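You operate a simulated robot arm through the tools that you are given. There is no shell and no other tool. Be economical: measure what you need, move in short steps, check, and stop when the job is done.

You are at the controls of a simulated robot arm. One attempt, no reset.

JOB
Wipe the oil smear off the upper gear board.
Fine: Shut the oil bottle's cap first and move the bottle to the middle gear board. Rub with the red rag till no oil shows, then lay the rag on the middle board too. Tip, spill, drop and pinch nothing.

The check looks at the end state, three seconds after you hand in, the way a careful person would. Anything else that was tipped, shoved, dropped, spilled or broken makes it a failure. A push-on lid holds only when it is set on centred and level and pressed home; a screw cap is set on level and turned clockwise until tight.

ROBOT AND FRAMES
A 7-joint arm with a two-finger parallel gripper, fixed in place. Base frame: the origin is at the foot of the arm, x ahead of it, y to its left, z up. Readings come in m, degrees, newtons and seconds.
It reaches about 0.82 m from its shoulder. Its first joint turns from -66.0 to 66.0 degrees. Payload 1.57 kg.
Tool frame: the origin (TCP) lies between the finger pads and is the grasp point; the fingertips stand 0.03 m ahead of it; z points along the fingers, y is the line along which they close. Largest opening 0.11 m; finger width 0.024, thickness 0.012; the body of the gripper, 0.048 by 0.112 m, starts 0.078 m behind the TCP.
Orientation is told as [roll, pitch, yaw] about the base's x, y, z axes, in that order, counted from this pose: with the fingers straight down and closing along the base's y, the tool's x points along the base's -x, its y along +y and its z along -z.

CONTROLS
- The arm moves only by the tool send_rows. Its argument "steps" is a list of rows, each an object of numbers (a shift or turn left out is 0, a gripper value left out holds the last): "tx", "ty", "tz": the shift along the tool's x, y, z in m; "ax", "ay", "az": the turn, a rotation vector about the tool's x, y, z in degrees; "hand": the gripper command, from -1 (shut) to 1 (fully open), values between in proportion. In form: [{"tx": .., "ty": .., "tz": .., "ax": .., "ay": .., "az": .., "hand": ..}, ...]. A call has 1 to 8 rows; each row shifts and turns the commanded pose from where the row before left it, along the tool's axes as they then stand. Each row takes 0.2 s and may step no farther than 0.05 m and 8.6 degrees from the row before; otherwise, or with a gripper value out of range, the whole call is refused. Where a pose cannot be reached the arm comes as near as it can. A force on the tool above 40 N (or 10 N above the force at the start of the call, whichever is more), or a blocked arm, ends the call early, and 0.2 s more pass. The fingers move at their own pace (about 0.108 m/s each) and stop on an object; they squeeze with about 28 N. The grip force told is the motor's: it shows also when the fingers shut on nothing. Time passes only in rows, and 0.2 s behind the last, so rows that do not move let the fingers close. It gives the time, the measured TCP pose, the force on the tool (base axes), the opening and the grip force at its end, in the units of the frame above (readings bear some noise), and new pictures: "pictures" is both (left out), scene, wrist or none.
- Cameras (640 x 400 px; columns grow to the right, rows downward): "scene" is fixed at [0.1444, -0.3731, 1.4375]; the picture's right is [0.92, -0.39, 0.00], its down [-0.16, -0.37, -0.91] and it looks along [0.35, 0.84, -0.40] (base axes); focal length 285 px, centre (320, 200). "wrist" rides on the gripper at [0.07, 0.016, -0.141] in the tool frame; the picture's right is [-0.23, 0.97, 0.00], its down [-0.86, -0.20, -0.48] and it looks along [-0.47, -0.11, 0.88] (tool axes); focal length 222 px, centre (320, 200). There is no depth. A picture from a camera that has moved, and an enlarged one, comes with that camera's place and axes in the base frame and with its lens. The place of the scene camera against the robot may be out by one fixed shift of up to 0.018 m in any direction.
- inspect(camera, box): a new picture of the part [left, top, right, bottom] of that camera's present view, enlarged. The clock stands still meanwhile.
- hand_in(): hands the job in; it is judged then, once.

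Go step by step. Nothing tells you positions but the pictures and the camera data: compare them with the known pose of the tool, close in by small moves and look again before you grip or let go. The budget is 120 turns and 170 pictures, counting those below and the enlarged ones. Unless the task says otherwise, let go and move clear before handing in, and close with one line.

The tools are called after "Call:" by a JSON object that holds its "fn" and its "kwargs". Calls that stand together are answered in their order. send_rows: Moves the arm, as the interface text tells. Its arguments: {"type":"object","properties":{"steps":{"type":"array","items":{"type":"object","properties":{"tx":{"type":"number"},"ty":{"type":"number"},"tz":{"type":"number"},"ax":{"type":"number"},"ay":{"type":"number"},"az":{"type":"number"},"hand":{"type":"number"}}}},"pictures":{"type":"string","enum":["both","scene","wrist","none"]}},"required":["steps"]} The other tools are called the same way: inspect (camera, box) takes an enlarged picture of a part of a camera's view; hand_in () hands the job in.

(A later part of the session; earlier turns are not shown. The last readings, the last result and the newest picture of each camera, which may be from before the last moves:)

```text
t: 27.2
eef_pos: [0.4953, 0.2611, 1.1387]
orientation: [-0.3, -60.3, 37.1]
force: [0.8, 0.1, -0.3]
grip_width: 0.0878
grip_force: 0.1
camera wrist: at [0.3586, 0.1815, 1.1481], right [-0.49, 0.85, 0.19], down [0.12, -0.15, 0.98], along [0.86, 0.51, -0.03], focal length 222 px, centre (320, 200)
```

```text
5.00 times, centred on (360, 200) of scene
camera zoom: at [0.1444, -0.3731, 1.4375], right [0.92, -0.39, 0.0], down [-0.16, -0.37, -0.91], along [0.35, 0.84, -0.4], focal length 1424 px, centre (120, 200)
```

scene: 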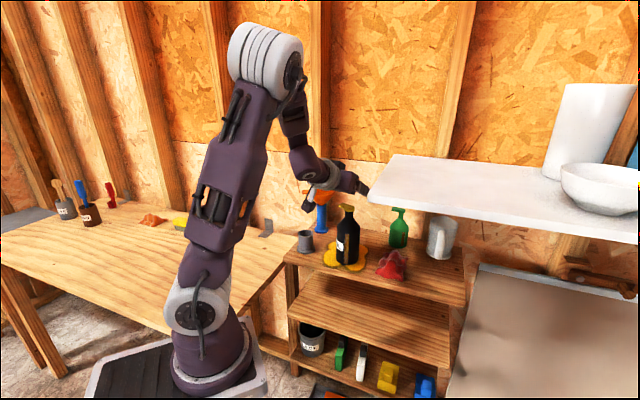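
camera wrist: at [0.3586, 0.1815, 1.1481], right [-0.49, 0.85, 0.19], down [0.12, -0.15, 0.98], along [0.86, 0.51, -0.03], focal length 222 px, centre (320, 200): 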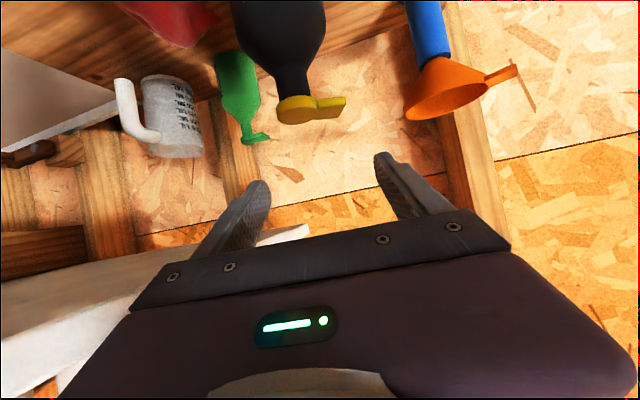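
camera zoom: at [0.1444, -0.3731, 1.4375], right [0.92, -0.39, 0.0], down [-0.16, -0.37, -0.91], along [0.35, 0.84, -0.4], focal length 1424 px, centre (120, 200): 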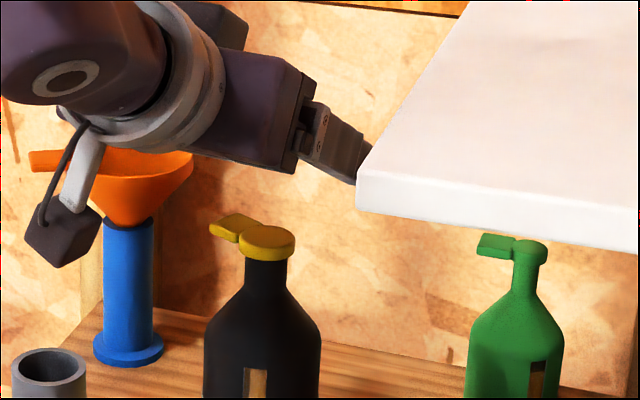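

The bottle axis reads about 6 mm to the right of the finger centre, so I'll correct that. Then I'll descend further, straddling it.

Call:
{"fn": "send_rows", "kwargs": {"steps": [{"ty": -0.006}, {"tx": 0.0173, "tz": 0.01}, {"tx": 0.0173, "tz": 0.01}, {}]}}

Call:
{"fn": "inspect", "kwargs": {"camera": "scene", "box": [310, 160, 410, 240]}}

```text
t: 28.2
eef_pos: [0.5002, 0.2566, 1.0986]
orientation: [-0.3, -60.3, 37.0]
force: [0.1, 0.2, -0.4]
grip_width: 0.088
grip_force: 0.1
camera wrist: at [0.3635, 0.176, 1.1086], right [-0.49, 0.85, 0.19], down [0.13, -0.15, 0.98], along [0.86, 0.51, -0.03], focal length 222 px, centre (320, 200)
```

scene: 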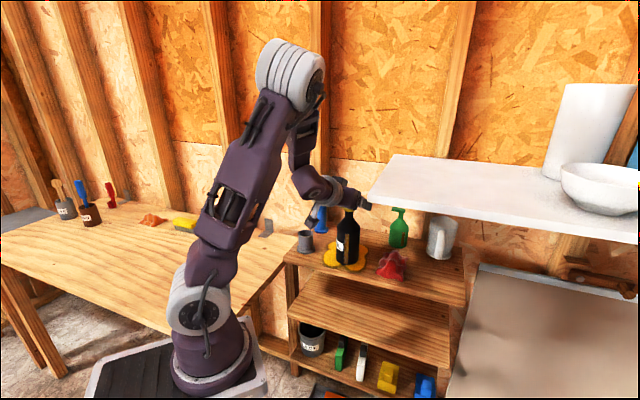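
wrist: 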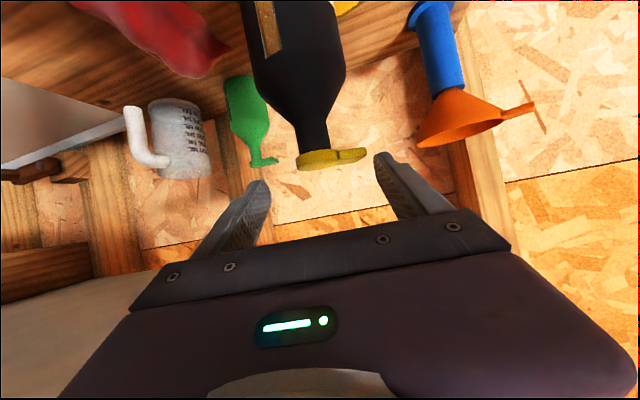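

```text
5.00 times, centred on (360, 200) of scene
camera zoom: at [0.1444, -0.3731, 1.4375], right [0.92, -0.39, 0.0], down [-0.16, -0.37, -0.91], along [0.35, 0.84, -0.4], focal length 1424 px, centre (120, 200)
```

zoom: 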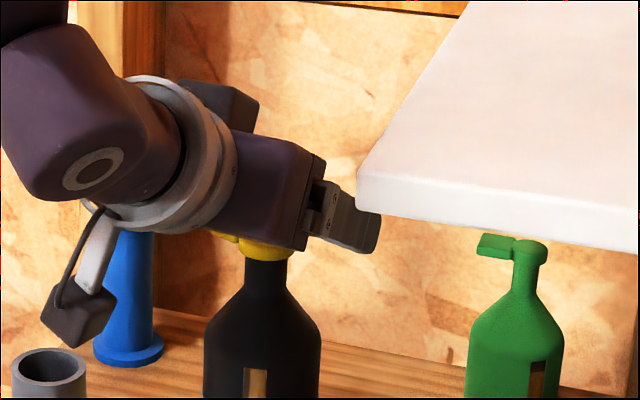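

The alignment is good, with the neck centred between the fingers. I'll descend to body height.

Call:
{"fn": "send_rows", "kwargs": {"steps": [{"tx": 0.0217, "tz": 0.0125, "ty": 0.002}, {"tx": 0.0217, "tz": 0.0125}, {"tx": 0.0217, "tz": 0.0125}, {}]}}

Call:
{"fn": "inspect", "kwargs": {"camera": "scene", "box": [290, 180, 410, 280]}}

```text
t: 29.2
eef_pos: [0.4983, 0.2567, 1.0236]
orientation: [-0.3, -60.2, 36.9]
force: [-0.3, 0.1, -1.2]
grip_width: 0.0879
grip_force: 0.0
camera wrist: at [0.3621, 0.1769, 1.0337], right [-0.49, 0.85, 0.19], down [0.12, -0.15, 0.98], along [0.86, 0.51, -0.03], focal length 222 px, centre (320, 200)
```

scene: 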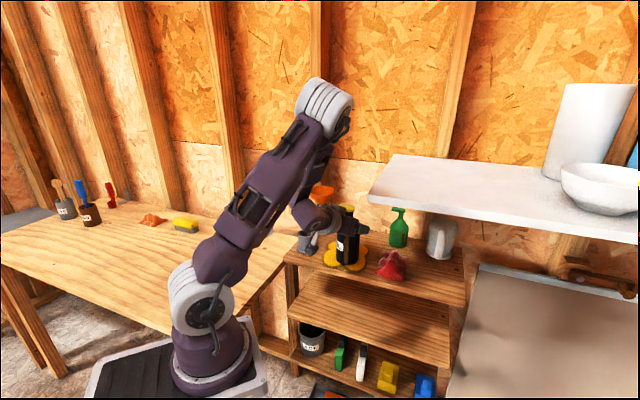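
wrist: 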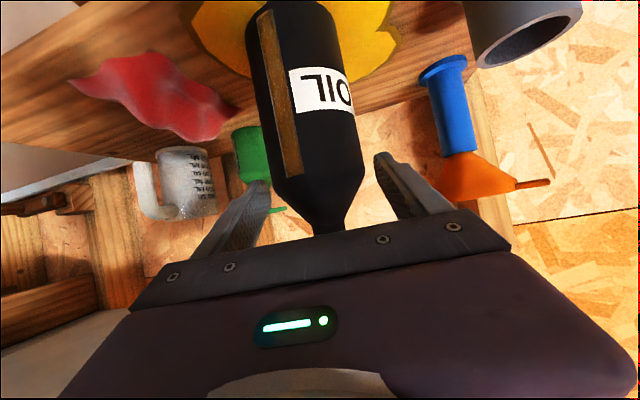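

```text
4.00 times, centred on (350, 230) of scene
camera zoom: at [0.1444, -0.3731, 1.4375], right [0.92, -0.39, 0.0], down [-0.16, -0.37, -0.91], along [0.35, 0.84, -0.4], focal length 1139 px, centre (200, 80)
```

zoom: 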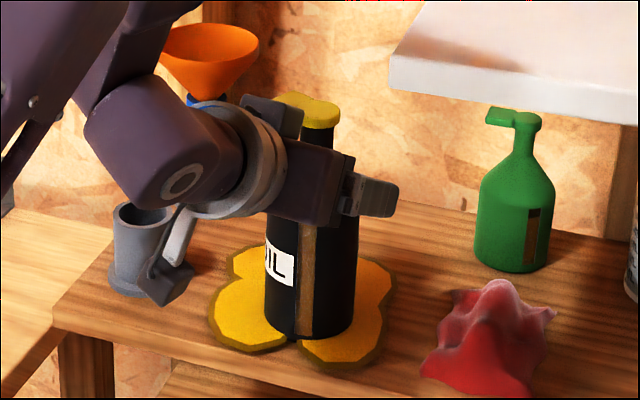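

The bottle is centred between the fingers. I'll go down another 4.5 cm and then grip.

Call:
{"fn": "send_rows", "kwargs": {"steps": [{"tx": 0.0195, "tz": 0.0133}, {"tx": 0.0195, "tz": 0.0133}, {}, {"hand": -1}, {}, {}]}}

Call:
{"fn": "inspect", "kwargs": {"camera": "scene", "box": [290, 180, 410, 280]}}

```text
t: 30.6
eef_pos: [0.5024, 0.2606, 0.9761]
orientation: [-0.4, -60.1, 36.9]
force: [-0.1, 0.8, 0.4]
grip_width: 0.0671
grip_force: 28.3
camera wrist: at [0.3655, 0.1799, 0.9868], right [-0.49, 0.85, 0.19], down [0.13, -0.15, 0.98], along [0.86, 0.51, -0.03], focal length 222 px, centre (320, 200)
```

scene: 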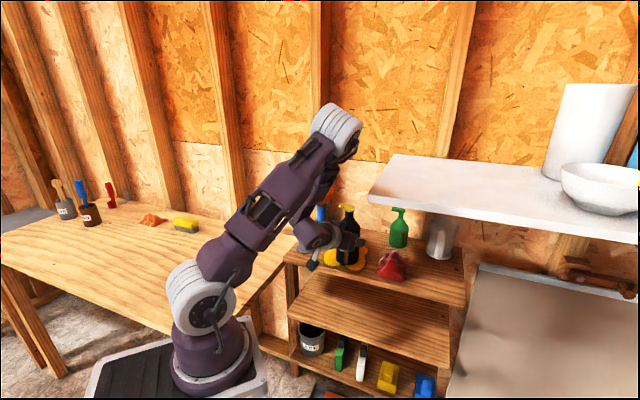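
wrist: 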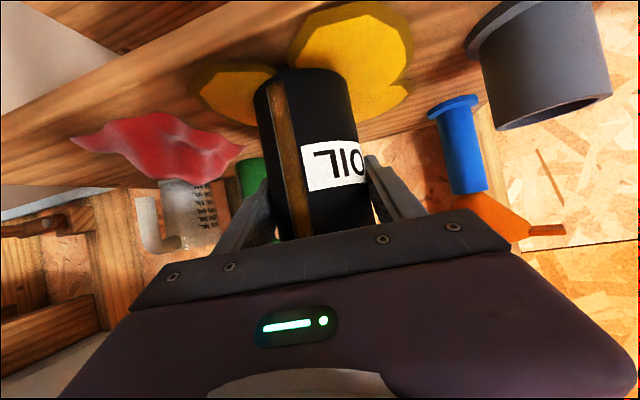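

```text
4.00 times, centred on (350, 230) of scene
camera zoom: at [0.1444, -0.3731, 1.4375], right [0.92, -0.39, 0.0], down [-0.16, -0.37, -0.91], along [0.35, 0.84, -0.4], focal length 1139 px, centre (200, 80)
```

zoom: 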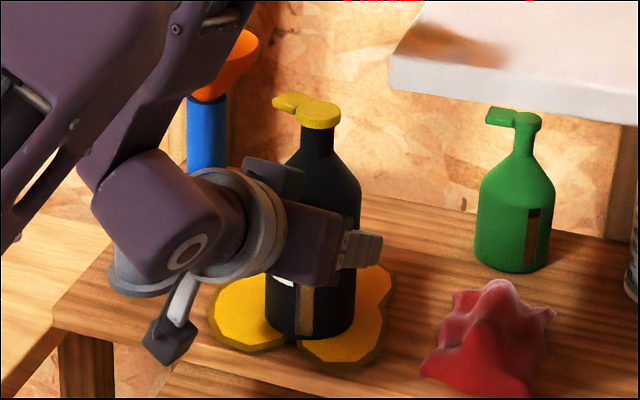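

The bottle is gripped at a width of 67 mm. I'll lift 2.5 cm and look.

Call:
{"fn": "send_rows", "kwargs": {"steps": [{"tx": -0.0108, "tz": -0.00625}, {"tx": -0.0108, "tz": -0.00625}, {}]}}

```text
t: 31.4
eef_pos: [0.5013, 0.2596, 1.0028]
orientation: [-0.2, -60.4, 36.9]
force: [1.6, -0.7, 0.3]
grip_width: 0.0663
grip_force: 28.3
camera wrist: at [0.365, 0.1802, 1.0123], right [-0.49, 0.85, 0.19], down [0.12, -0.15, 0.98], along [0.86, 0.51, -0.03], focal length 222 px, centre (320, 200)
```

scene: 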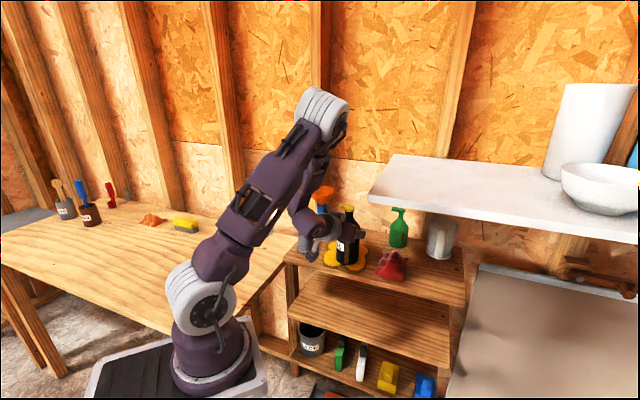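
wrist: 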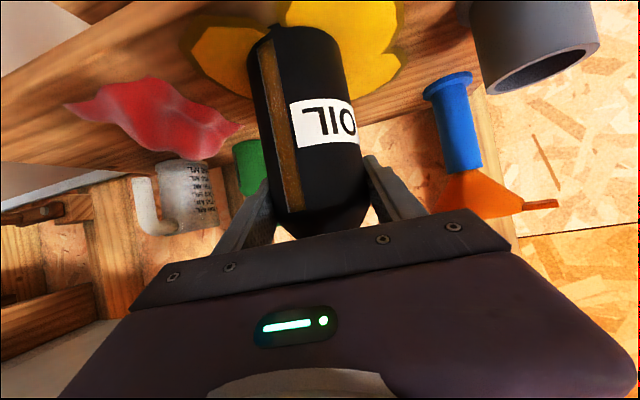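

Call:
{"fn": "inspect", "kwargs": {"camera": "scene", "box": [290, 180, 410, 280]}}

```text
4.00 times, centred on (350, 230) of scene
camera zoom: at [0.1444, -0.3732, 1.4375], right [0.92, -0.39, 0.0], down [-0.16, -0.37, -0.91], along [0.35, 0.84, -0.4], focal length 1139 px, centre (200, 80)
```

zoom: 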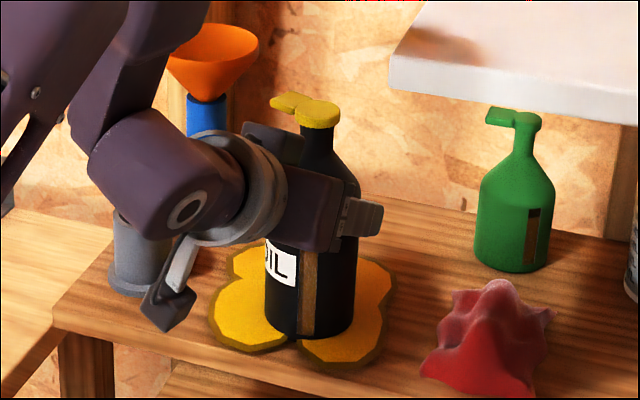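

The bottle did not lift; the fingers slid up its side. I'll look closely at the contact.

Call:
{"fn": "inspect", "kwargs": {"camera": "wrist", "box": [220, 20, 420, 240]}}

Call:
{"fn": "inspect", "kwargs": {"camera": "scene", "box": [325, 195, 385, 270]}}

```text
1.82 times, centred on (320, 130) of wrist
camera zoom: at [0.365, 0.1802, 1.0123], right [-0.49, 0.85, 0.19], down [0.12, -0.15, 0.98], along [0.86, 0.51, -0.03], focal length 404 px, centre (320, 327)
```

zoom: 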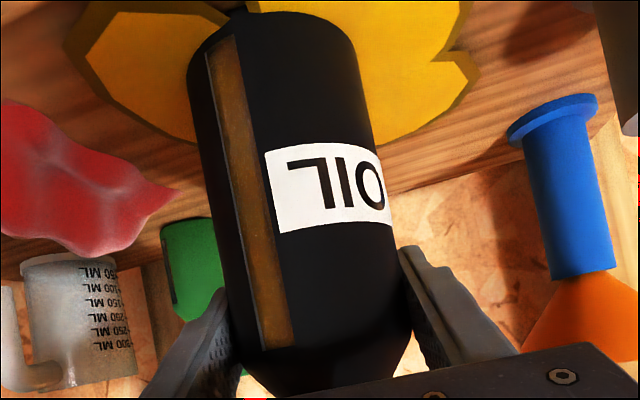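

```text
5.33 times, centred on (355, 232) of scene
camera zoom: at [0.1444, -0.3732, 1.4375], right [0.92, -0.39, 0.0], down [-0.16, -0.37, -0.91], along [0.35, 0.84, -0.4], focal length 1519 px, centre (133, 27)
```

zoom: 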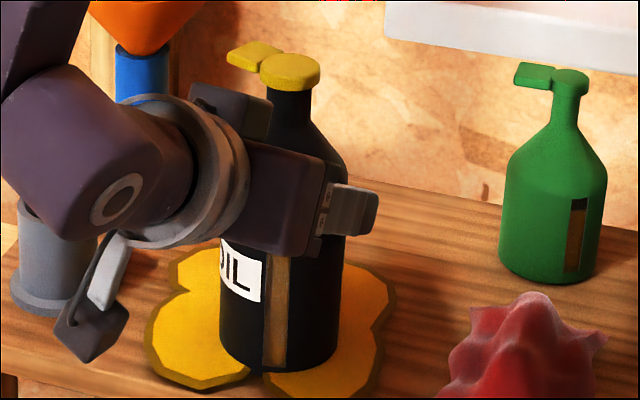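

The contact looks fair, so the bottle may be slick or heavy. I'll regrip lower and lift by tiny amounts while watching the force.

Call:
{"fn": "send_rows", "kwargs": {"steps": [{"hand": 0.6}, {}, {"tx": 0.0108, "tz": 0.00625}, {"tx": 0.0151, "tz": 0.00875}, {}, {"hand": -1}, {}, {}], "pictures": "none"}}

Call:
{"fn": "send_rows", "kwargs": {"steps": [{"tx": -0.0026, "tz": -0.0015}], "pictures": "none"}}

Call:
{"fn": "send_rows", "kwargs": {"steps": [{"tx": -0.0026, "tz": -0.0015}], "pictures": "none"}}

Call:
{"fn": "send_rows", "kwargs": {"steps": [{"tx": -0.0026, "tz": -0.0015}], "pictures": "none"}}

Call:
{"fn": "inspect", "kwargs": {"camera": "scene", "box": [290, 180, 410, 280]}}

Call:
{"fn": "inspect", "kwargs": {"camera": "wrist", "box": [220, 20, 420, 240]}}

```text
t: 33.2
eef_pos: [0.5015, 0.2602, 0.9704]
orientation: [-0.2, -60.2, 36.8]
force: [0.2, 0.1, -0.2]
grip_width: 0.0661
grip_force: 27.9
```

```text
t: 33.6
eef_pos: [0.5008, 0.2602, 0.9734]
orientation: [-0.2, -60.2, 37.1]
force: [0.6, 0.7, -3.1]
grip_width: 0.0661
grip_force: 27.8
```

```text
t: 34.0
eef_pos: [0.5017, 0.2593, 0.9771]
orientation: [-0.4, -60.2, 37.0]
force: [0.0, 0.2, -3.6]
grip_width: 0.0664
grip_force: 27.8
```

```text
t: 34.4
eef_pos: [0.5003, 0.2599, 0.981]
orientation: [-0.2, -60.2, 36.9]
force: [0.2, 0.0, -3.2]
grip_width: 0.0663
grip_force: 28.0
```

```text
4.00 times, centred on (350, 230) of scene
camera zoom: at [0.1445, -0.3731, 1.4375], right [0.92, -0.39, 0.0], down [-0.16, -0.37, -0.91], along [0.35, 0.84, -0.4], focal length 1139 px, centre (200, 80)
```

zoom: 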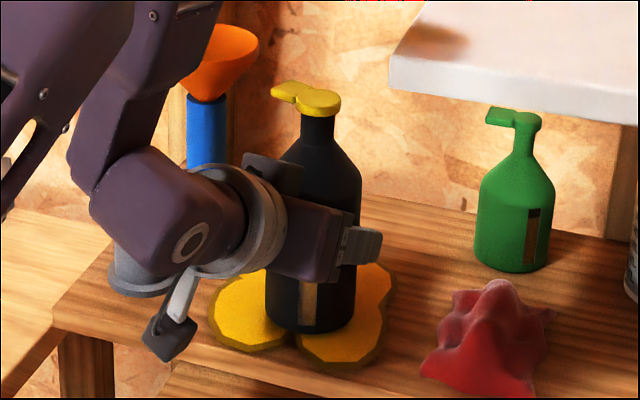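

```text
1.82 times, centred on (320, 130) of wrist
camera zoom: at [0.3653, 0.1797, 0.9899], right [-0.49, 0.85, 0.2], down [0.13, -0.15, 0.98], along [0.86, 0.51, -0.03], focal length 404 px, centre (320, 327)
```

zoom: 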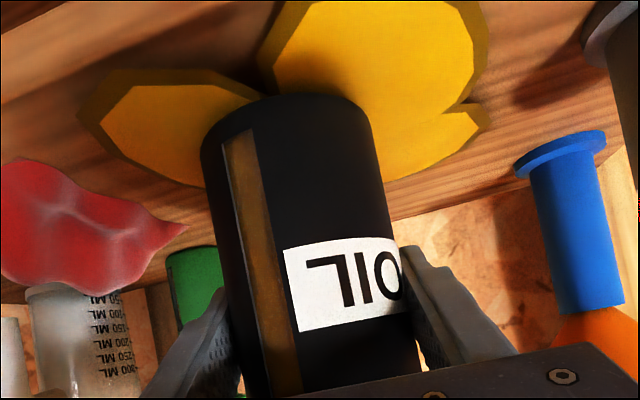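

This time it lifts, at about 3.3 N. I'll keep the moves slow from here.

Call:
{"fn": "send_rows", "kwargs": {"steps": [{"tx": -0.0026, "tz": -0.0015}, {"tx": -0.0026, "tz": -0.0015}, {"tx": -0.0026, "tz": -0.0015}, {"tx": -0.0026, "tz": -0.0015}, {"tx": -0.0026, "tz": -0.0015}], "pictures": "none"}}

Call:
{"fn": "inspect", "kwargs": {"camera": "scene", "box": [290, 180, 410, 280]}}

```text
t: 35.6
eef_pos: [0.5002, 0.2598, 0.9949]
orientation: [-0.3, -60.2, 37.0]
force: [0.6, 0.0, -2.9]
grip_width: 0.0662
grip_force: 27.6
```

```text
4.00 times, centred on (350, 230) of scene
camera zoom: at [0.1445, -0.3731, 1.4375], right [0.92, -0.39, 0.0], down [-0.16, -0.37, -0.91], along [0.35, 0.84, -0.4], focal length 1139 px, centre (200, 80)
```

zoom: 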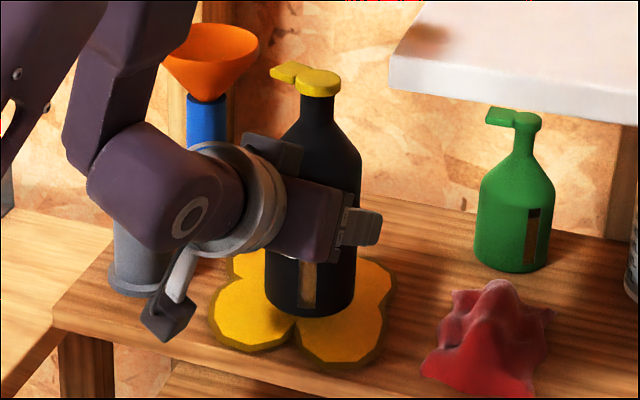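

The bottle is up about 2.5 cm with no slip. I'll yaw it slowly toward the radial direction.

Call:
{"fn": "send_rows", "kwargs": {"steps": [{"ax": 1.73, "az": 1}, {"ax": 3.03, "az": 1.75}, {"ax": 3.46, "az": 2}, {"ax": 3.46, "az": 2}, {"ax": 2.6, "az": 1.5}, {"ty": -0.004, "tx": 0.001, "tz": -0.0017}, {"ty": -0.007, "tx": 0.0017, "tz": -0.003}, {"ty": -0.007, "tx": 0.0017, "tz": -0.003}]}}

```text
t: 37.4
eef_pos: [0.4977, 0.2398, 0.9952]
orientation: [-0.1, -60.4, 20.3]
force: [-0.3, -0.6, -3.9]
grip_width: 0.066
grip_force: 27.6
camera wrist: at [0.3448, 0.2018, 1.0048], right [-0.23, 0.95, 0.2], down [0.08, -0.18, 0.98], along [0.97, 0.24, -0.03], focal length 222 px, centre (320, 200)
```

scene: 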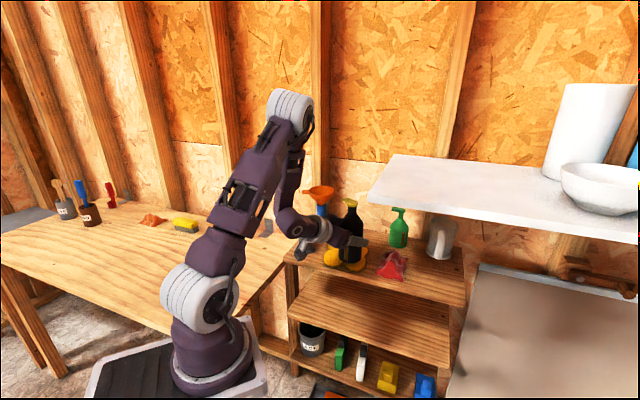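
wrist: 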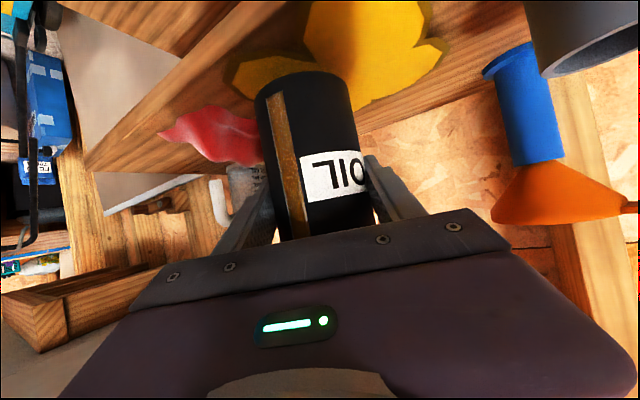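

I'll carry it slowly out past the front edge, well clear of the rag.

Call:
{"fn": "send_rows", "kwargs": {"steps": [{"tx": 0.001, "ty": -0.005, "tz": -0.0018}, {"tx": 0.0019, "ty": -0.0092, "tz": -0.0034}, {"tx": 0.0019, "ty": -0.0092, "tz": -0.0034}, {"tx": 0.0019, "ty": -0.0092, "tz": -0.0034}, {"tx": 0.0019, "ty": -0.0092, "tz": -0.0034}, {"tx": 0.0019, "ty": -0.0092, "tz": -0.0034}, {"tx": 0.0019, "ty": -0.0092, "tz": -0.0034}, {"tx": 0.0019, "ty": -0.0092, "tz": -0.0034}]}}

```text
t: 39.2
eef_pos: [0.4932, 0.1717, 0.9888]
orientation: [-0.7, -59.4, 21.3]
force: [-0.8, 0.7, -3.4]
grip_width: 0.0663
grip_force: 28.7
out of reach, approached as far as the arm can: row 8
camera wrist: at [0.3397, 0.1326, 1.0005], right [-0.24, 0.95, 0.19], down [0.09, -0.17, 0.98], along [0.97, 0.25, -0.04], focal length 222 px, centre (320, 200)
```

scene: 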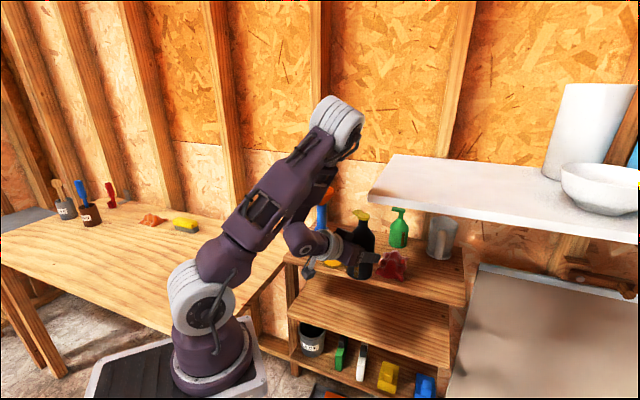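
wrist: 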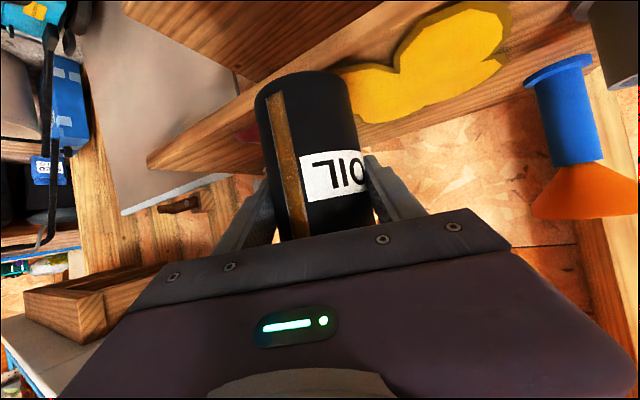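

The limit is the arm's folding distance, so I need to route farther from the base. I'll head diagonally toward the right front, keeping distance from the rag and moving slowly.

Call:
{"fn": "send_rows", "kwargs": {"steps": [{"tx": -0.0018, "ty": -0.004, "tz": 0.001}, {"tx": -0.0018, "ty": -0.008, "tz": 0.0011}, {"tx": -0.0018, "ty": -0.0088, "tz": 0.0011}, {"tx": -0.0018, "ty": -0.0088, "tz": 0.0011}, {"tx": -0.0018, "ty": -0.0088, "tz": 0.0011}, {}]}}

Call:
{"fn": "inspect", "kwargs": {"camera": "scene", "box": [310, 180, 460, 300]}}

```text
t: 40.6
eef_pos: [0.5193, 0.134, 1.0002]
orientation: [-0.1, -60.3, 20.3]
force: [0.1, 0.0, -4.3]
grip_width: 0.0666
grip_force: 27.9
camera wrist: at [0.3643, 0.0945, 1.0101], right [-0.23, 0.95, 0.2], down [0.08, -0.18, 0.98], along [0.97, 0.24, -0.03], focal length 222 px, centre (320, 200)
```

scene: 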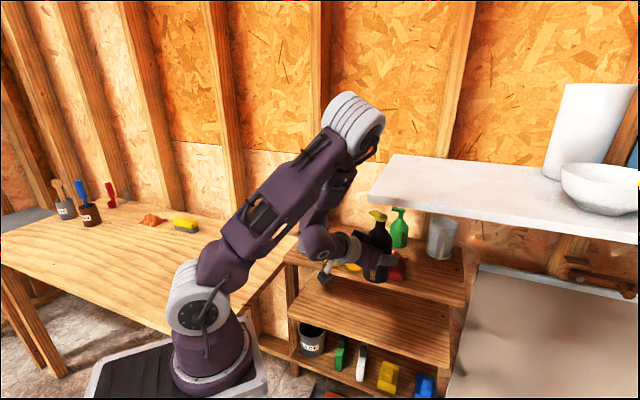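
wrist: 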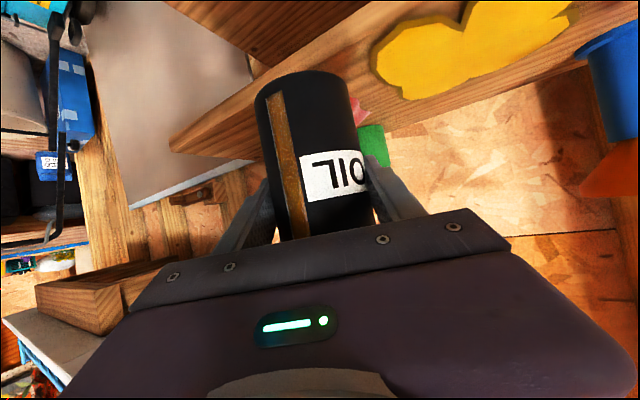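

```text
3.33 times, centred on (385, 240) of scene
camera zoom: at [0.1445, -0.3731, 1.4375], right [0.92, -0.39, 0.0], down [-0.16, -0.37, -0.91], along [0.35, 0.84, -0.4], focal length 949 px, centre (103, 67)
```

zoom: 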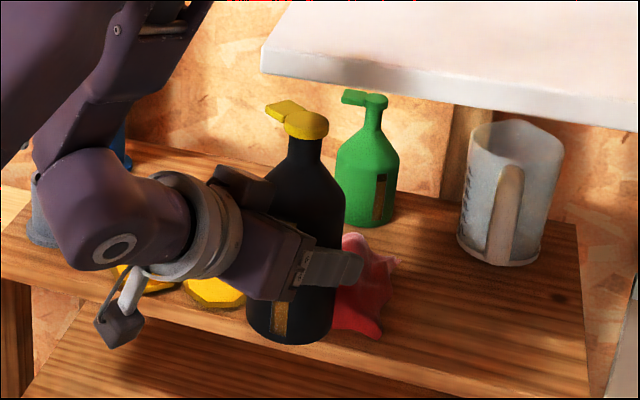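

It's clear of the rag. I'll continue out to the right front, past the board's edge.

Call:
{"fn": "send_rows", "kwargs": {"steps": [{"ty": -0.005, "tz": 0.0005}, {"ty": -0.01, "tz": 0.0009}, {"ty": -0.0115, "tz": 0.001}, {"ty": -0.0115, "tz": 0.001}, {"ty": -0.0115, "tz": 0.001}, {"ty": -0.0115, "tz": 0.001}, {"ty": -0.0115, "tz": 0.001}, {"ty": -0.0115, "tz": 0.001}], "pictures": "none"}}

Call:
{"fn": "send_rows", "kwargs": {"steps": [{"ty": -0.0115, "tz": 0.001}, {"ty": -0.0115, "tz": 0.001}, {"ty": -0.0115, "tz": 0.001}, {}]}}

Call:
{"fn": "inspect", "kwargs": {"camera": "scene", "box": [310, 200, 460, 320]}}

```text
t: 42.4
eef_pos: [0.552, 0.0545, 0.9975]
orientation: [-0.1, -60.4, 20.3]
force: [-0.5, 0.4, -3.6]
grip_width: 0.0667
grip_force: 28.2
```

```text
t: 43.4
eef_pos: [0.5663, 0.0251, 0.9955]
orientation: [-0.1, -60.3, 20.3]
force: [-0.2, -0.7, -4.0]
grip_width: 0.0663
grip_force: 28.1
camera wrist: at [0.4128, -0.0143, 1.0062], right [-0.23, 0.95, 0.2], down [0.08, -0.18, 0.98], along [0.97, 0.24, -0.03], focal length 222 px, centre (320, 200)
```

scene: 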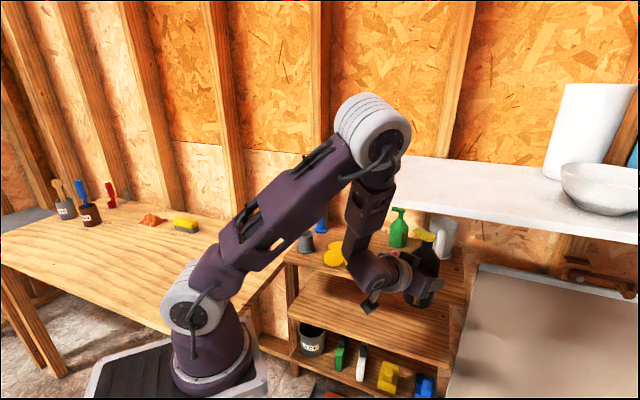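
wrist: 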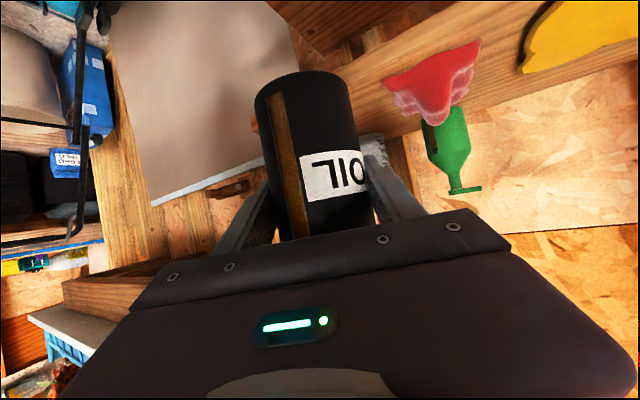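

```text
3.33 times, centred on (385, 260) of scene
camera zoom: at [0.1445, -0.3732, 1.4375], right [0.92, -0.39, 0.0], down [-0.16, -0.37, -0.91], along [0.35, 0.84, -0.4], focal length 949 px, centre (103, 0)
```

zoom: 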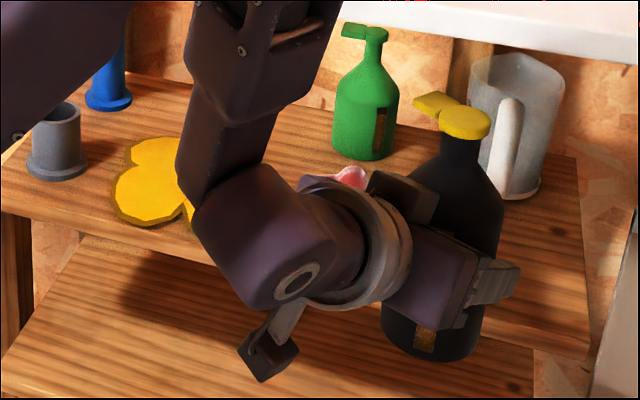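

The bottle is now in front of the rack at the right. I'll back off slightly and start lowering it in front of the boards.

Call:
{"fn": "send_rows", "kwargs": {"steps": [{"tx": 0.0033, "ty": -0.0033, "tz": -0.0058}, {"tx": 0.0033, "ty": -0.0033, "tz": -0.0058}, {"tx": 0.0065, "tz": 0.0037}, {"tx": 0.0113, "tz": 0.0065}, {"tx": 0.0113, "tz": 0.0065}, {"tx": 0.0113, "tz": 0.0065}, {"tx": 0.0113, "tz": 0.0065}, {"tx": 0.0087, "tz": 0.005}]}}

Call:
{"fn": "inspect", "kwargs": {"camera": "scene", "box": [310, 200, 460, 320]}}

```text
t: 45.2
eef_pos: [0.5561, 0.0133, 0.9272]
orientation: [-0.1, -60.3, 20.4]
force: [0.5, 0.1, -3.6]
grip_width: 0.0662
grip_force: 28.0
camera wrist: at [0.4027, -0.0253, 0.9361], right [-0.23, 0.95, 0.2], down [0.08, -0.18, 0.98], along [0.97, 0.24, -0.03], focal length 222 px, centre (320, 200)
```

scene: 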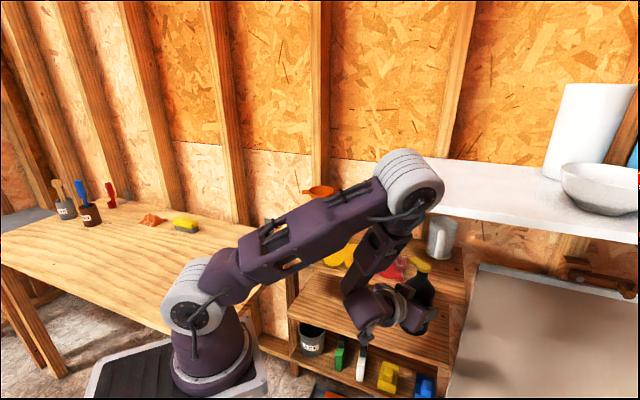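
wrist: 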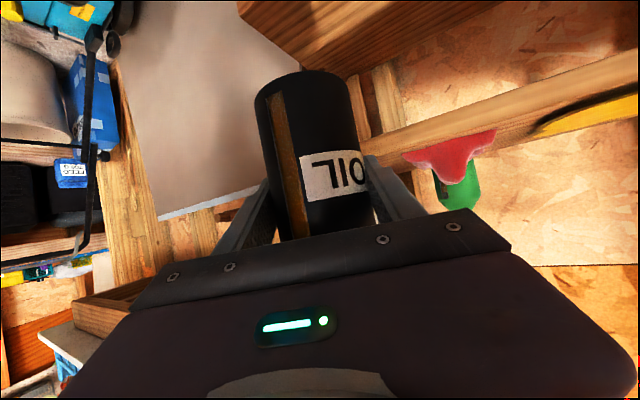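

```text
3.33 times, centred on (385, 260) of scene
camera zoom: at [0.1445, -0.3731, 1.4375], right [0.92, -0.39, 0.0], down [-0.16, -0.37, -0.91], along [0.35, 0.84, -0.4], focal length 949 px, centre (103, 0)
```

zoom: 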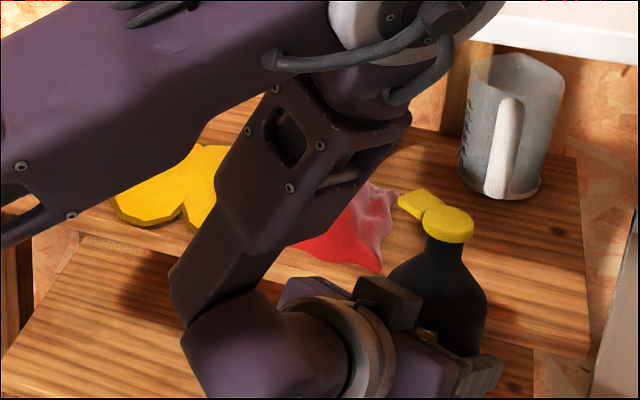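

Before lowering, I need to check the clearance to the grey panel right of the rack and to the shelf near the elbow.

Call:
{"fn": "inspect", "kwargs": {"camera": "scene", "box": [340, 140, 640, 400]}}

Call:
{"fn": "inspect", "kwargs": {"camera": "wrist", "box": [0, 0, 640, 240]}}

```text
1.54 times, centred on (490, 270) of scene
camera zoom: at [0.1445, -0.3731, 1.4375], right [0.92, -0.39, 0.0], down [-0.16, -0.37, -0.91], along [0.35, 0.84, -0.4], focal length 438 px, centre (58, 92)
```

zoom: 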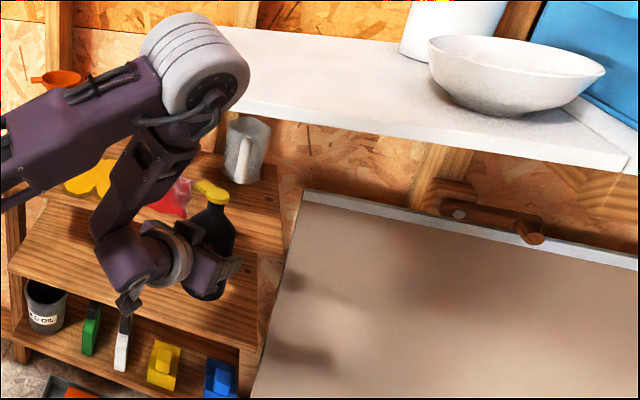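

```text
1.00 times, centred on (320, 120) of wrist
camera zoom: at [0.4027, -0.0253, 0.9361], right [-0.23, 0.95, 0.2], down [0.08, -0.18, 0.98], along [0.97, 0.24, -0.03], focal length 222 px, centre (320, 280)
```

zoom: 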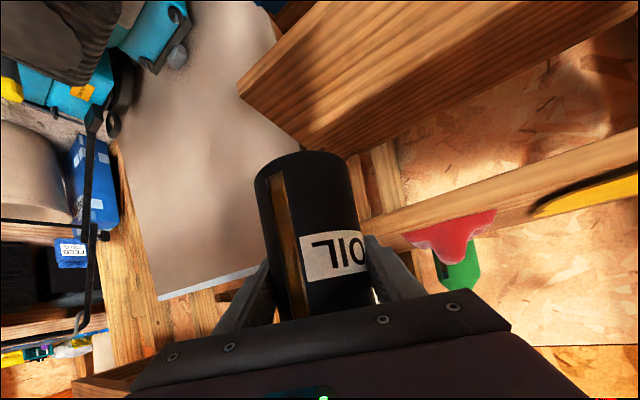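

The grey sheet leans on the wall farther back, so the front is clear. I'll turn the bottle slowly back to face the rack squarely.

Call:
{"fn": "send_rows", "kwargs": {"steps": [{"ax": -1.73, "az": -1}, {"ax": -3.46, "az": -2}, {"ax": -3.46, "az": -2}, {"ax": -3.46, "az": -2}, {"ax": -3.46, "az": -2}, {"ax": -3.46, "az": -2}, {"ax": -1.73, "az": -1}, {}], "pictures": "none"}}

Call:
{"fn": "send_rows", "kwargs": {"steps": [{"tx": 0.0065, "tz": 0.0037}, {"tx": 0.0113, "tz": 0.0065}, {"tx": 0.0113, "tz": 0.0065}, {"tx": 0.0113, "tz": 0.0065}, {"tx": 0.0113, "tz": 0.0065}, {"tx": 0.0113, "tz": 0.0065}, {"tx": 0.0065, "tz": 0.0037}, {}]}}

Call:
{"fn": "inspect", "kwargs": {"camera": "scene", "box": [340, 140, 500, 340]}}

```text
t: 47.0
eef_pos: [0.5577, 0.0132, 0.926]
orientation: [-0.3, -60.3, 44.5]
force: [0.0, 0.0, -2.8]
grip_width: 0.0661
grip_force: 28.3
```

```text
t: 48.8
eef_pos: [0.5571, 0.0136, 0.8458]
orientation: [-0.4, -60.1, 44.5]
force: [0.3, 0.0, -3.8]
grip_width: 0.0661
grip_force: 28.2
camera wrist: at [0.4323, -0.0836, 0.8558], right [-0.6, 0.78, 0.19], down [0.14, -0.13, 0.98], along [0.79, 0.61, -0.03], focal length 222 px, centre (320, 200)
```

scene: 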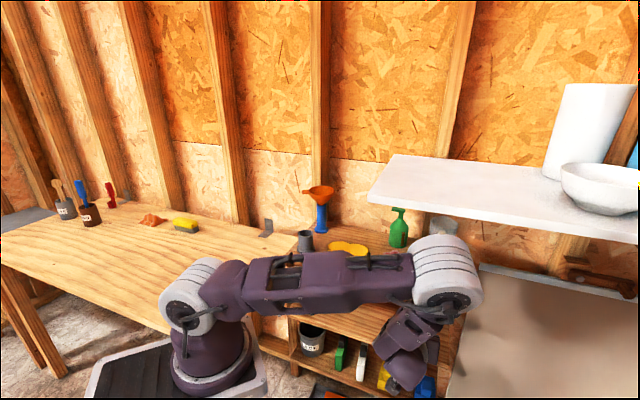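
wrist: 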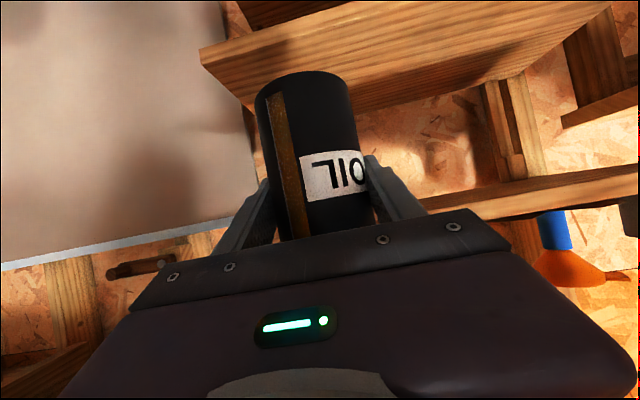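

```text
2.00 times, centred on (420, 240) of scene
camera zoom: at [0.1445, -0.3731, 1.4375], right [0.92, -0.39, 0.0], down [-0.16, -0.37, -0.91], along [0.35, 0.84, -0.4], focal length 570 px, centre (120, 120)
```

zoom: 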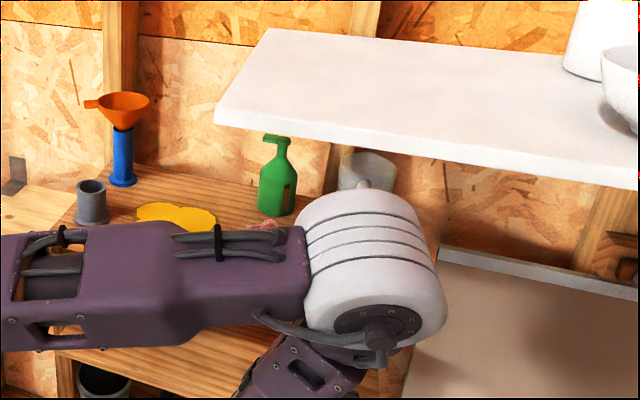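

Now I see both boards from the slot side. I'll enlarge to measure the heights.

Call:
{"fn": "inspect", "kwargs": {"camera": "wrist", "box": [180, 0, 640, 230]}}

```text
1.39 times, centred on (410, 115) of wrist
camera zoom: at [0.4323, -0.0836, 0.8558], right [-0.6, 0.78, 0.19], down [0.14, -0.13, 0.98], along [0.79, 0.61, -0.03], focal length 309 px, centre (195, 318)
```

zoom: 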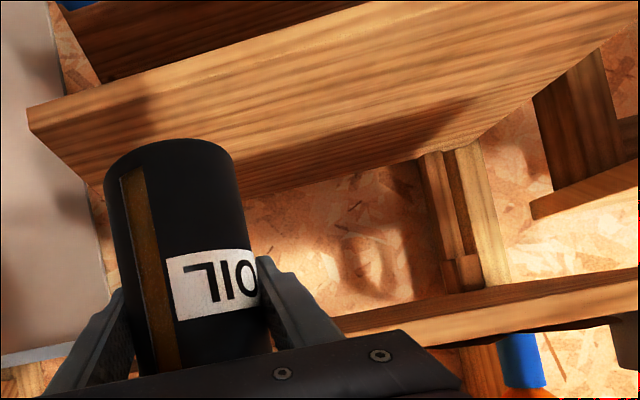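

The slot runs from about z 0.676 to 0.871, and the bottle is about 0.184 tall. That fits with roughly 1 cm to spare, so I'll lower to insertion height and measure again.

Call:
{"fn": "send_rows", "kwargs": {"steps": [{"tx": 0.0065, "tz": 0.0037}, {"tx": 0.0113, "tz": 0.0065}, {"tx": 0.0113, "tz": 0.0065}, {"tx": 0.0113, "tz": 0.0065}, {"tx": 0.0113, "tz": 0.0065}, {"tx": 0.0113, "tz": 0.0065}, {"tx": 0.0069, "tz": 0.004}, {}]}}

Call:
{"fn": "inspect", "kwargs": {"camera": "wrist", "box": [180, 0, 640, 230]}}

Call:
{"fn": "inspect", "kwargs": {"camera": "scene", "box": [380, 240, 500, 360]}}

```text
t: 50.6
eef_pos: [0.5575, 0.0138, 0.7656]
orientation: [-0.3, -60.2, 44.5]
force: [0.6, 0.0, -3.3]
grip_width: 0.0662
grip_force: 28.0
camera wrist: at [0.4328, -0.0837, 0.7751], right [-0.6, 0.78, 0.19], down [0.14, -0.13, 0.98], along [0.79, 0.61, -0.03], focal length 222 px, centre (320, 200)
```

scene: 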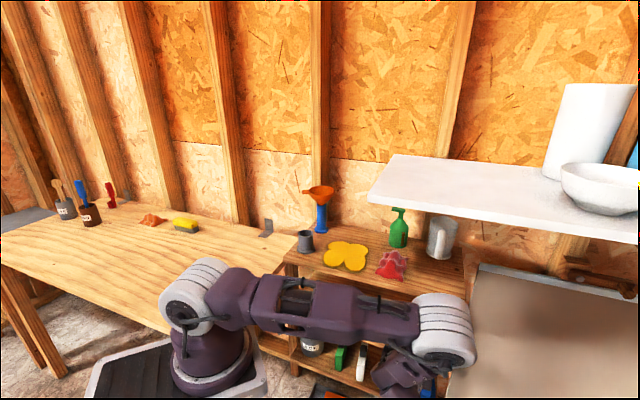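
wrist: 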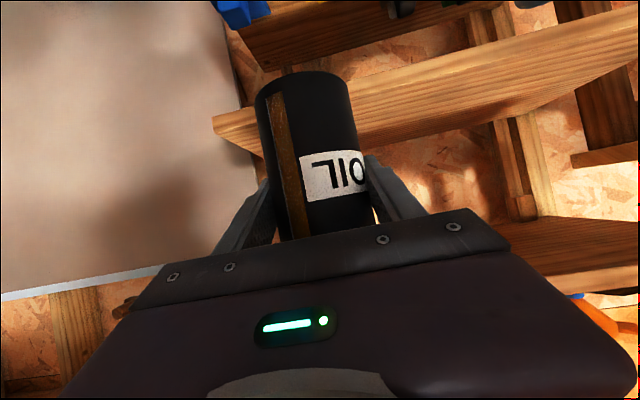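

```text
1.39 times, centred on (410, 115) of wrist
camera zoom: at [0.4328, -0.0837, 0.7751], right [-0.6, 0.78, 0.19], down [0.14, -0.13, 0.98], along [0.79, 0.61, -0.03], focal length 309 px, centre (195, 318)
```

zoom: 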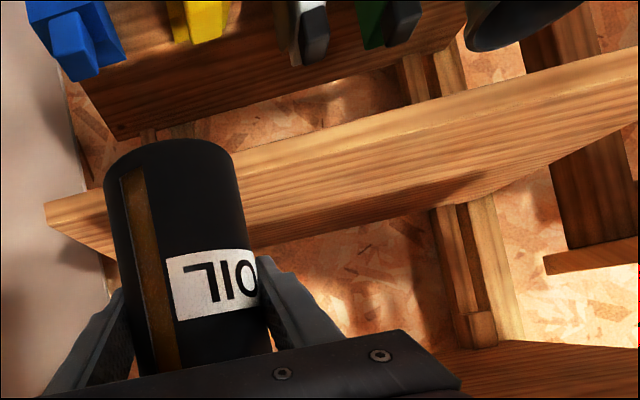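

```text
3.33 times, centred on (440, 300) of scene
camera zoom: at [0.1445, -0.3731, 1.4375], right [0.92, -0.39, 0.0], down [-0.16, -0.37, -0.91], along [0.35, 0.84, -0.4], focal length 949 px, centre (-80, -133)
```

zoom: 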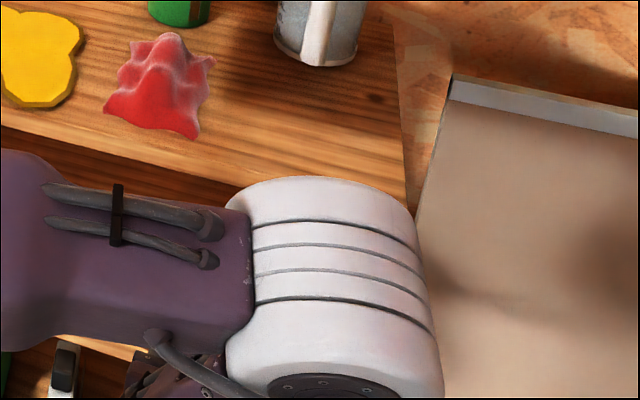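

Call:
{"fn": "inspect", "kwargs": {"camera": "wrist", "box": [200, 50, 360, 150]}}

Call:
{"fn": "inspect", "kwargs": {"camera": "wrist", "box": [360, 40, 520, 140]}}

Call:
{"fn": "inspect", "kwargs": {"camera": "wrist", "box": [480, 200, 640, 300]}}

```text
4.00 times, centred on (280, 100) of wrist
camera zoom: at [0.4328, -0.0837, 0.7751], right [-0.6, 0.78, 0.19], down [0.14, -0.13, 0.98], along [0.79, 0.61, -0.03], focal length 888 px, centre (480, 600)
```

zoom: 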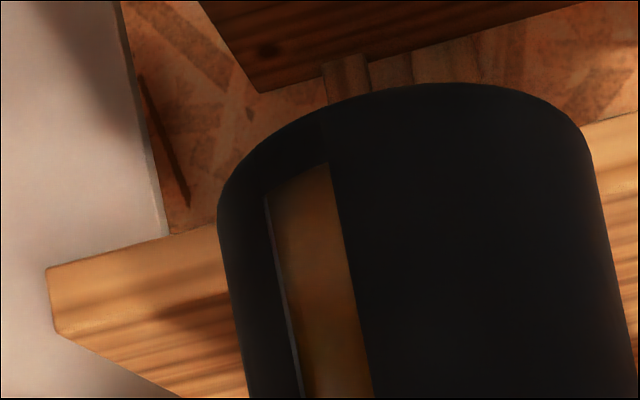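

```text
4.00 times, centred on (440, 90) of wrist
camera zoom: at [0.4328, -0.0837, 0.7751], right [-0.6, 0.78, 0.19], down [0.14, -0.13, 0.98], along [0.79, 0.61, -0.03], focal length 888 px, centre (-160, 640)
```

zoom: 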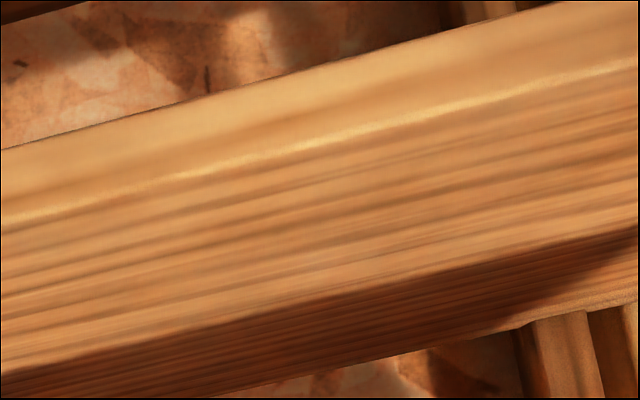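

```text
4.00 times, centred on (560, 250) of wrist
camera zoom: at [0.4328, -0.0837, 0.7751], right [-0.6, 0.78, 0.19], down [0.14, -0.13, 0.98], along [0.79, 0.61, -0.03], focal length 888 px, centre (-640, 0)
```

zoom: 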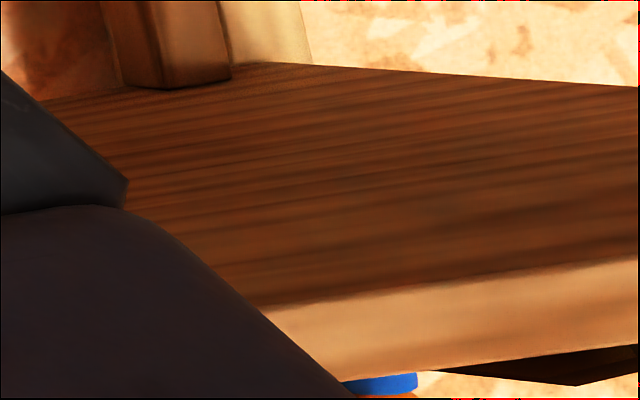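

The slot is 0.673 to 0.878, giving about 1 cm clearance each way. I'll lower 1.1 cm to centre the bottle and start moving in slowly.

Call:
{"fn": "send_rows", "kwargs": {"steps": [{"tx": 0.0048, "tz": 0.0028}, {"tx": 0.0048, "tz": 0.0028}, {"tx": -0.0025, "tz": 0.0043, "ty": 0.0002}, {"tx": -0.0045, "tz": 0.0078, "ty": 0.0003}, {"tx": -0.0045, "tz": 0.0078, "ty": 0.0003}, {"tx": -0.0045, "tz": 0.0078, "ty": 0.0003}, {}]}}

Call:
{"fn": "inspect", "kwargs": {"camera": "wrist", "box": [200, 50, 360, 150]}}

```text
t: 52.2
eef_pos: [0.5785, 0.0351, 0.7544]
orientation: [-0.4, -60.2, 44.4]
force: [0.6, -0.3, -3.9]
grip_width: 0.0665
grip_force: 27.7
camera wrist: at [0.4552, -0.0622, 0.765], right [-0.6, 0.78, 0.19], down [0.14, -0.13, 0.98], along [0.79, 0.61, -0.03], focal length 222 px, centre (320, 200)
```

scene: 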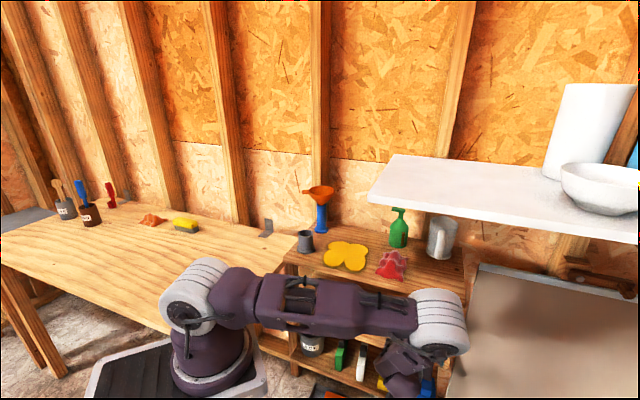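
wrist: 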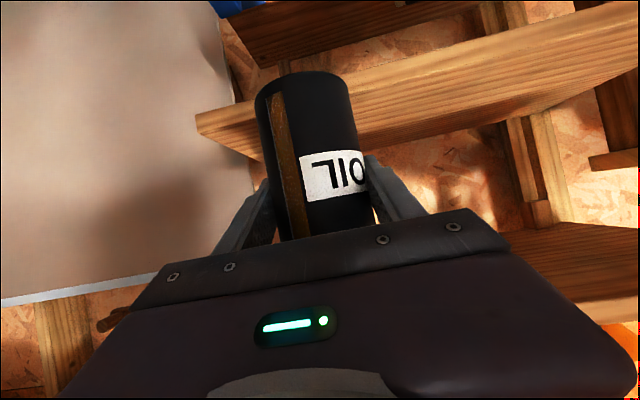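

```text
4.00 times, centred on (280, 100) of wrist
camera zoom: at [0.4552, -0.0622, 0.765], right [-0.6, 0.78, 0.19], down [0.14, -0.13, 0.98], along [0.79, 0.61, -0.03], focal length 888 px, centre (480, 600)
```

zoom: 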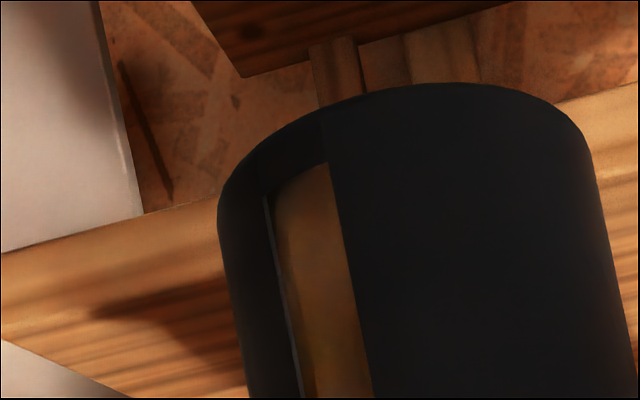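

Call:
{"fn": "send_rows", "kwargs": {"steps": [{"tx": -0.0025, "tz": 0.0043, "ty": 0.0002}, {"tx": -0.004, "tz": 0.0069, "ty": 0.0003}, {"tx": -0.004, "tz": 0.0069, "ty": 0.0003}, {}], "pictures": "none"}}

Call:
{"fn": "inspect", "kwargs": {"camera": "wrist", "box": [200, 50, 360, 150]}}

```text
t: 53.2
eef_pos: [0.5941, 0.0498, 0.7563]
orientation: [-0.3, -60.2, 44.5]
force: [0.6, -0.2, -3.3]
grip_width: 0.0659
grip_force: 28.0
```

```text
4.00 times, centred on (280, 100) of wrist
camera zoom: at [0.4694, -0.0467, 0.7648], right [-0.6, 0.78, 0.19], down [0.14, -0.13, 0.98], along [0.79, 0.61, -0.03], focal length 888 px, centre (480, 600)
```

zoom: 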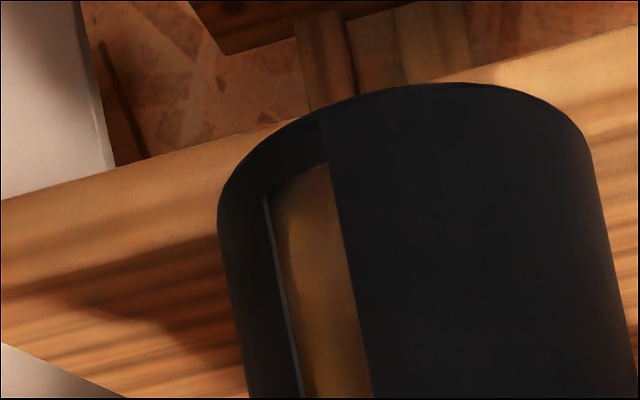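

Call:
{"fn": "send_rows", "kwargs": {"steps": [{"tx": -0.0025, "tz": 0.0043, "ty": 0.0002}, {"tx": -0.004, "tz": 0.0069, "ty": 0.0003}], "pictures": "none"}}

Call:
{"fn": "send_rows", "kwargs": {"steps": [{"tx": -0.0025, "tz": 0.0043, "ty": 0.0002}, {"tx": -0.0025, "tz": 0.0043, "ty": 0.0002}], "pictures": "none"}}

Call:
{"fn": "send_rows", "kwargs": {"steps": [{"tx": -0.0025, "tz": 0.0043, "ty": 0.0002}, {"tx": -0.0025, "tz": 0.0043, "ty": 0.0002}], "pictures": "wrist"}}

```text
t: 53.8
eef_pos: [0.6029, 0.0604, 0.755]
orientation: [-0.4, -60.2, 44.5]
force: [0.1, 0.7, -3.7]
grip_width: 0.0661
grip_force: 28.1
```

```text
t: 54.4
eef_pos: [0.6105, 0.067, 0.7552]
orientation: [-0.2, -60.2, 44.5]
force: [-0.2, 0.4, -3.4]
grip_width: 0.0661
grip_force: 27.8
```

```text
t: 55.0
eef_pos: [0.6168, 0.0751, 0.7553]
orientation: [-0.4, -60.3, 44.5]
force: [0.1, 0.5, -2.6]
grip_width: 0.0661
grip_force: 28.1
camera wrist: at [0.4921, -0.0223, 0.7645], right [-0.6, 0.78, 0.19], down [0.14, -0.13, 0.98], along [0.79, 0.61, -0.03], focal length 222 px, centre (320, 200)
```

wrist: 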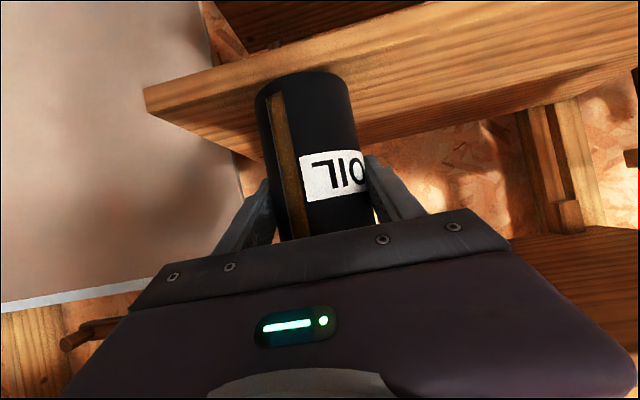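

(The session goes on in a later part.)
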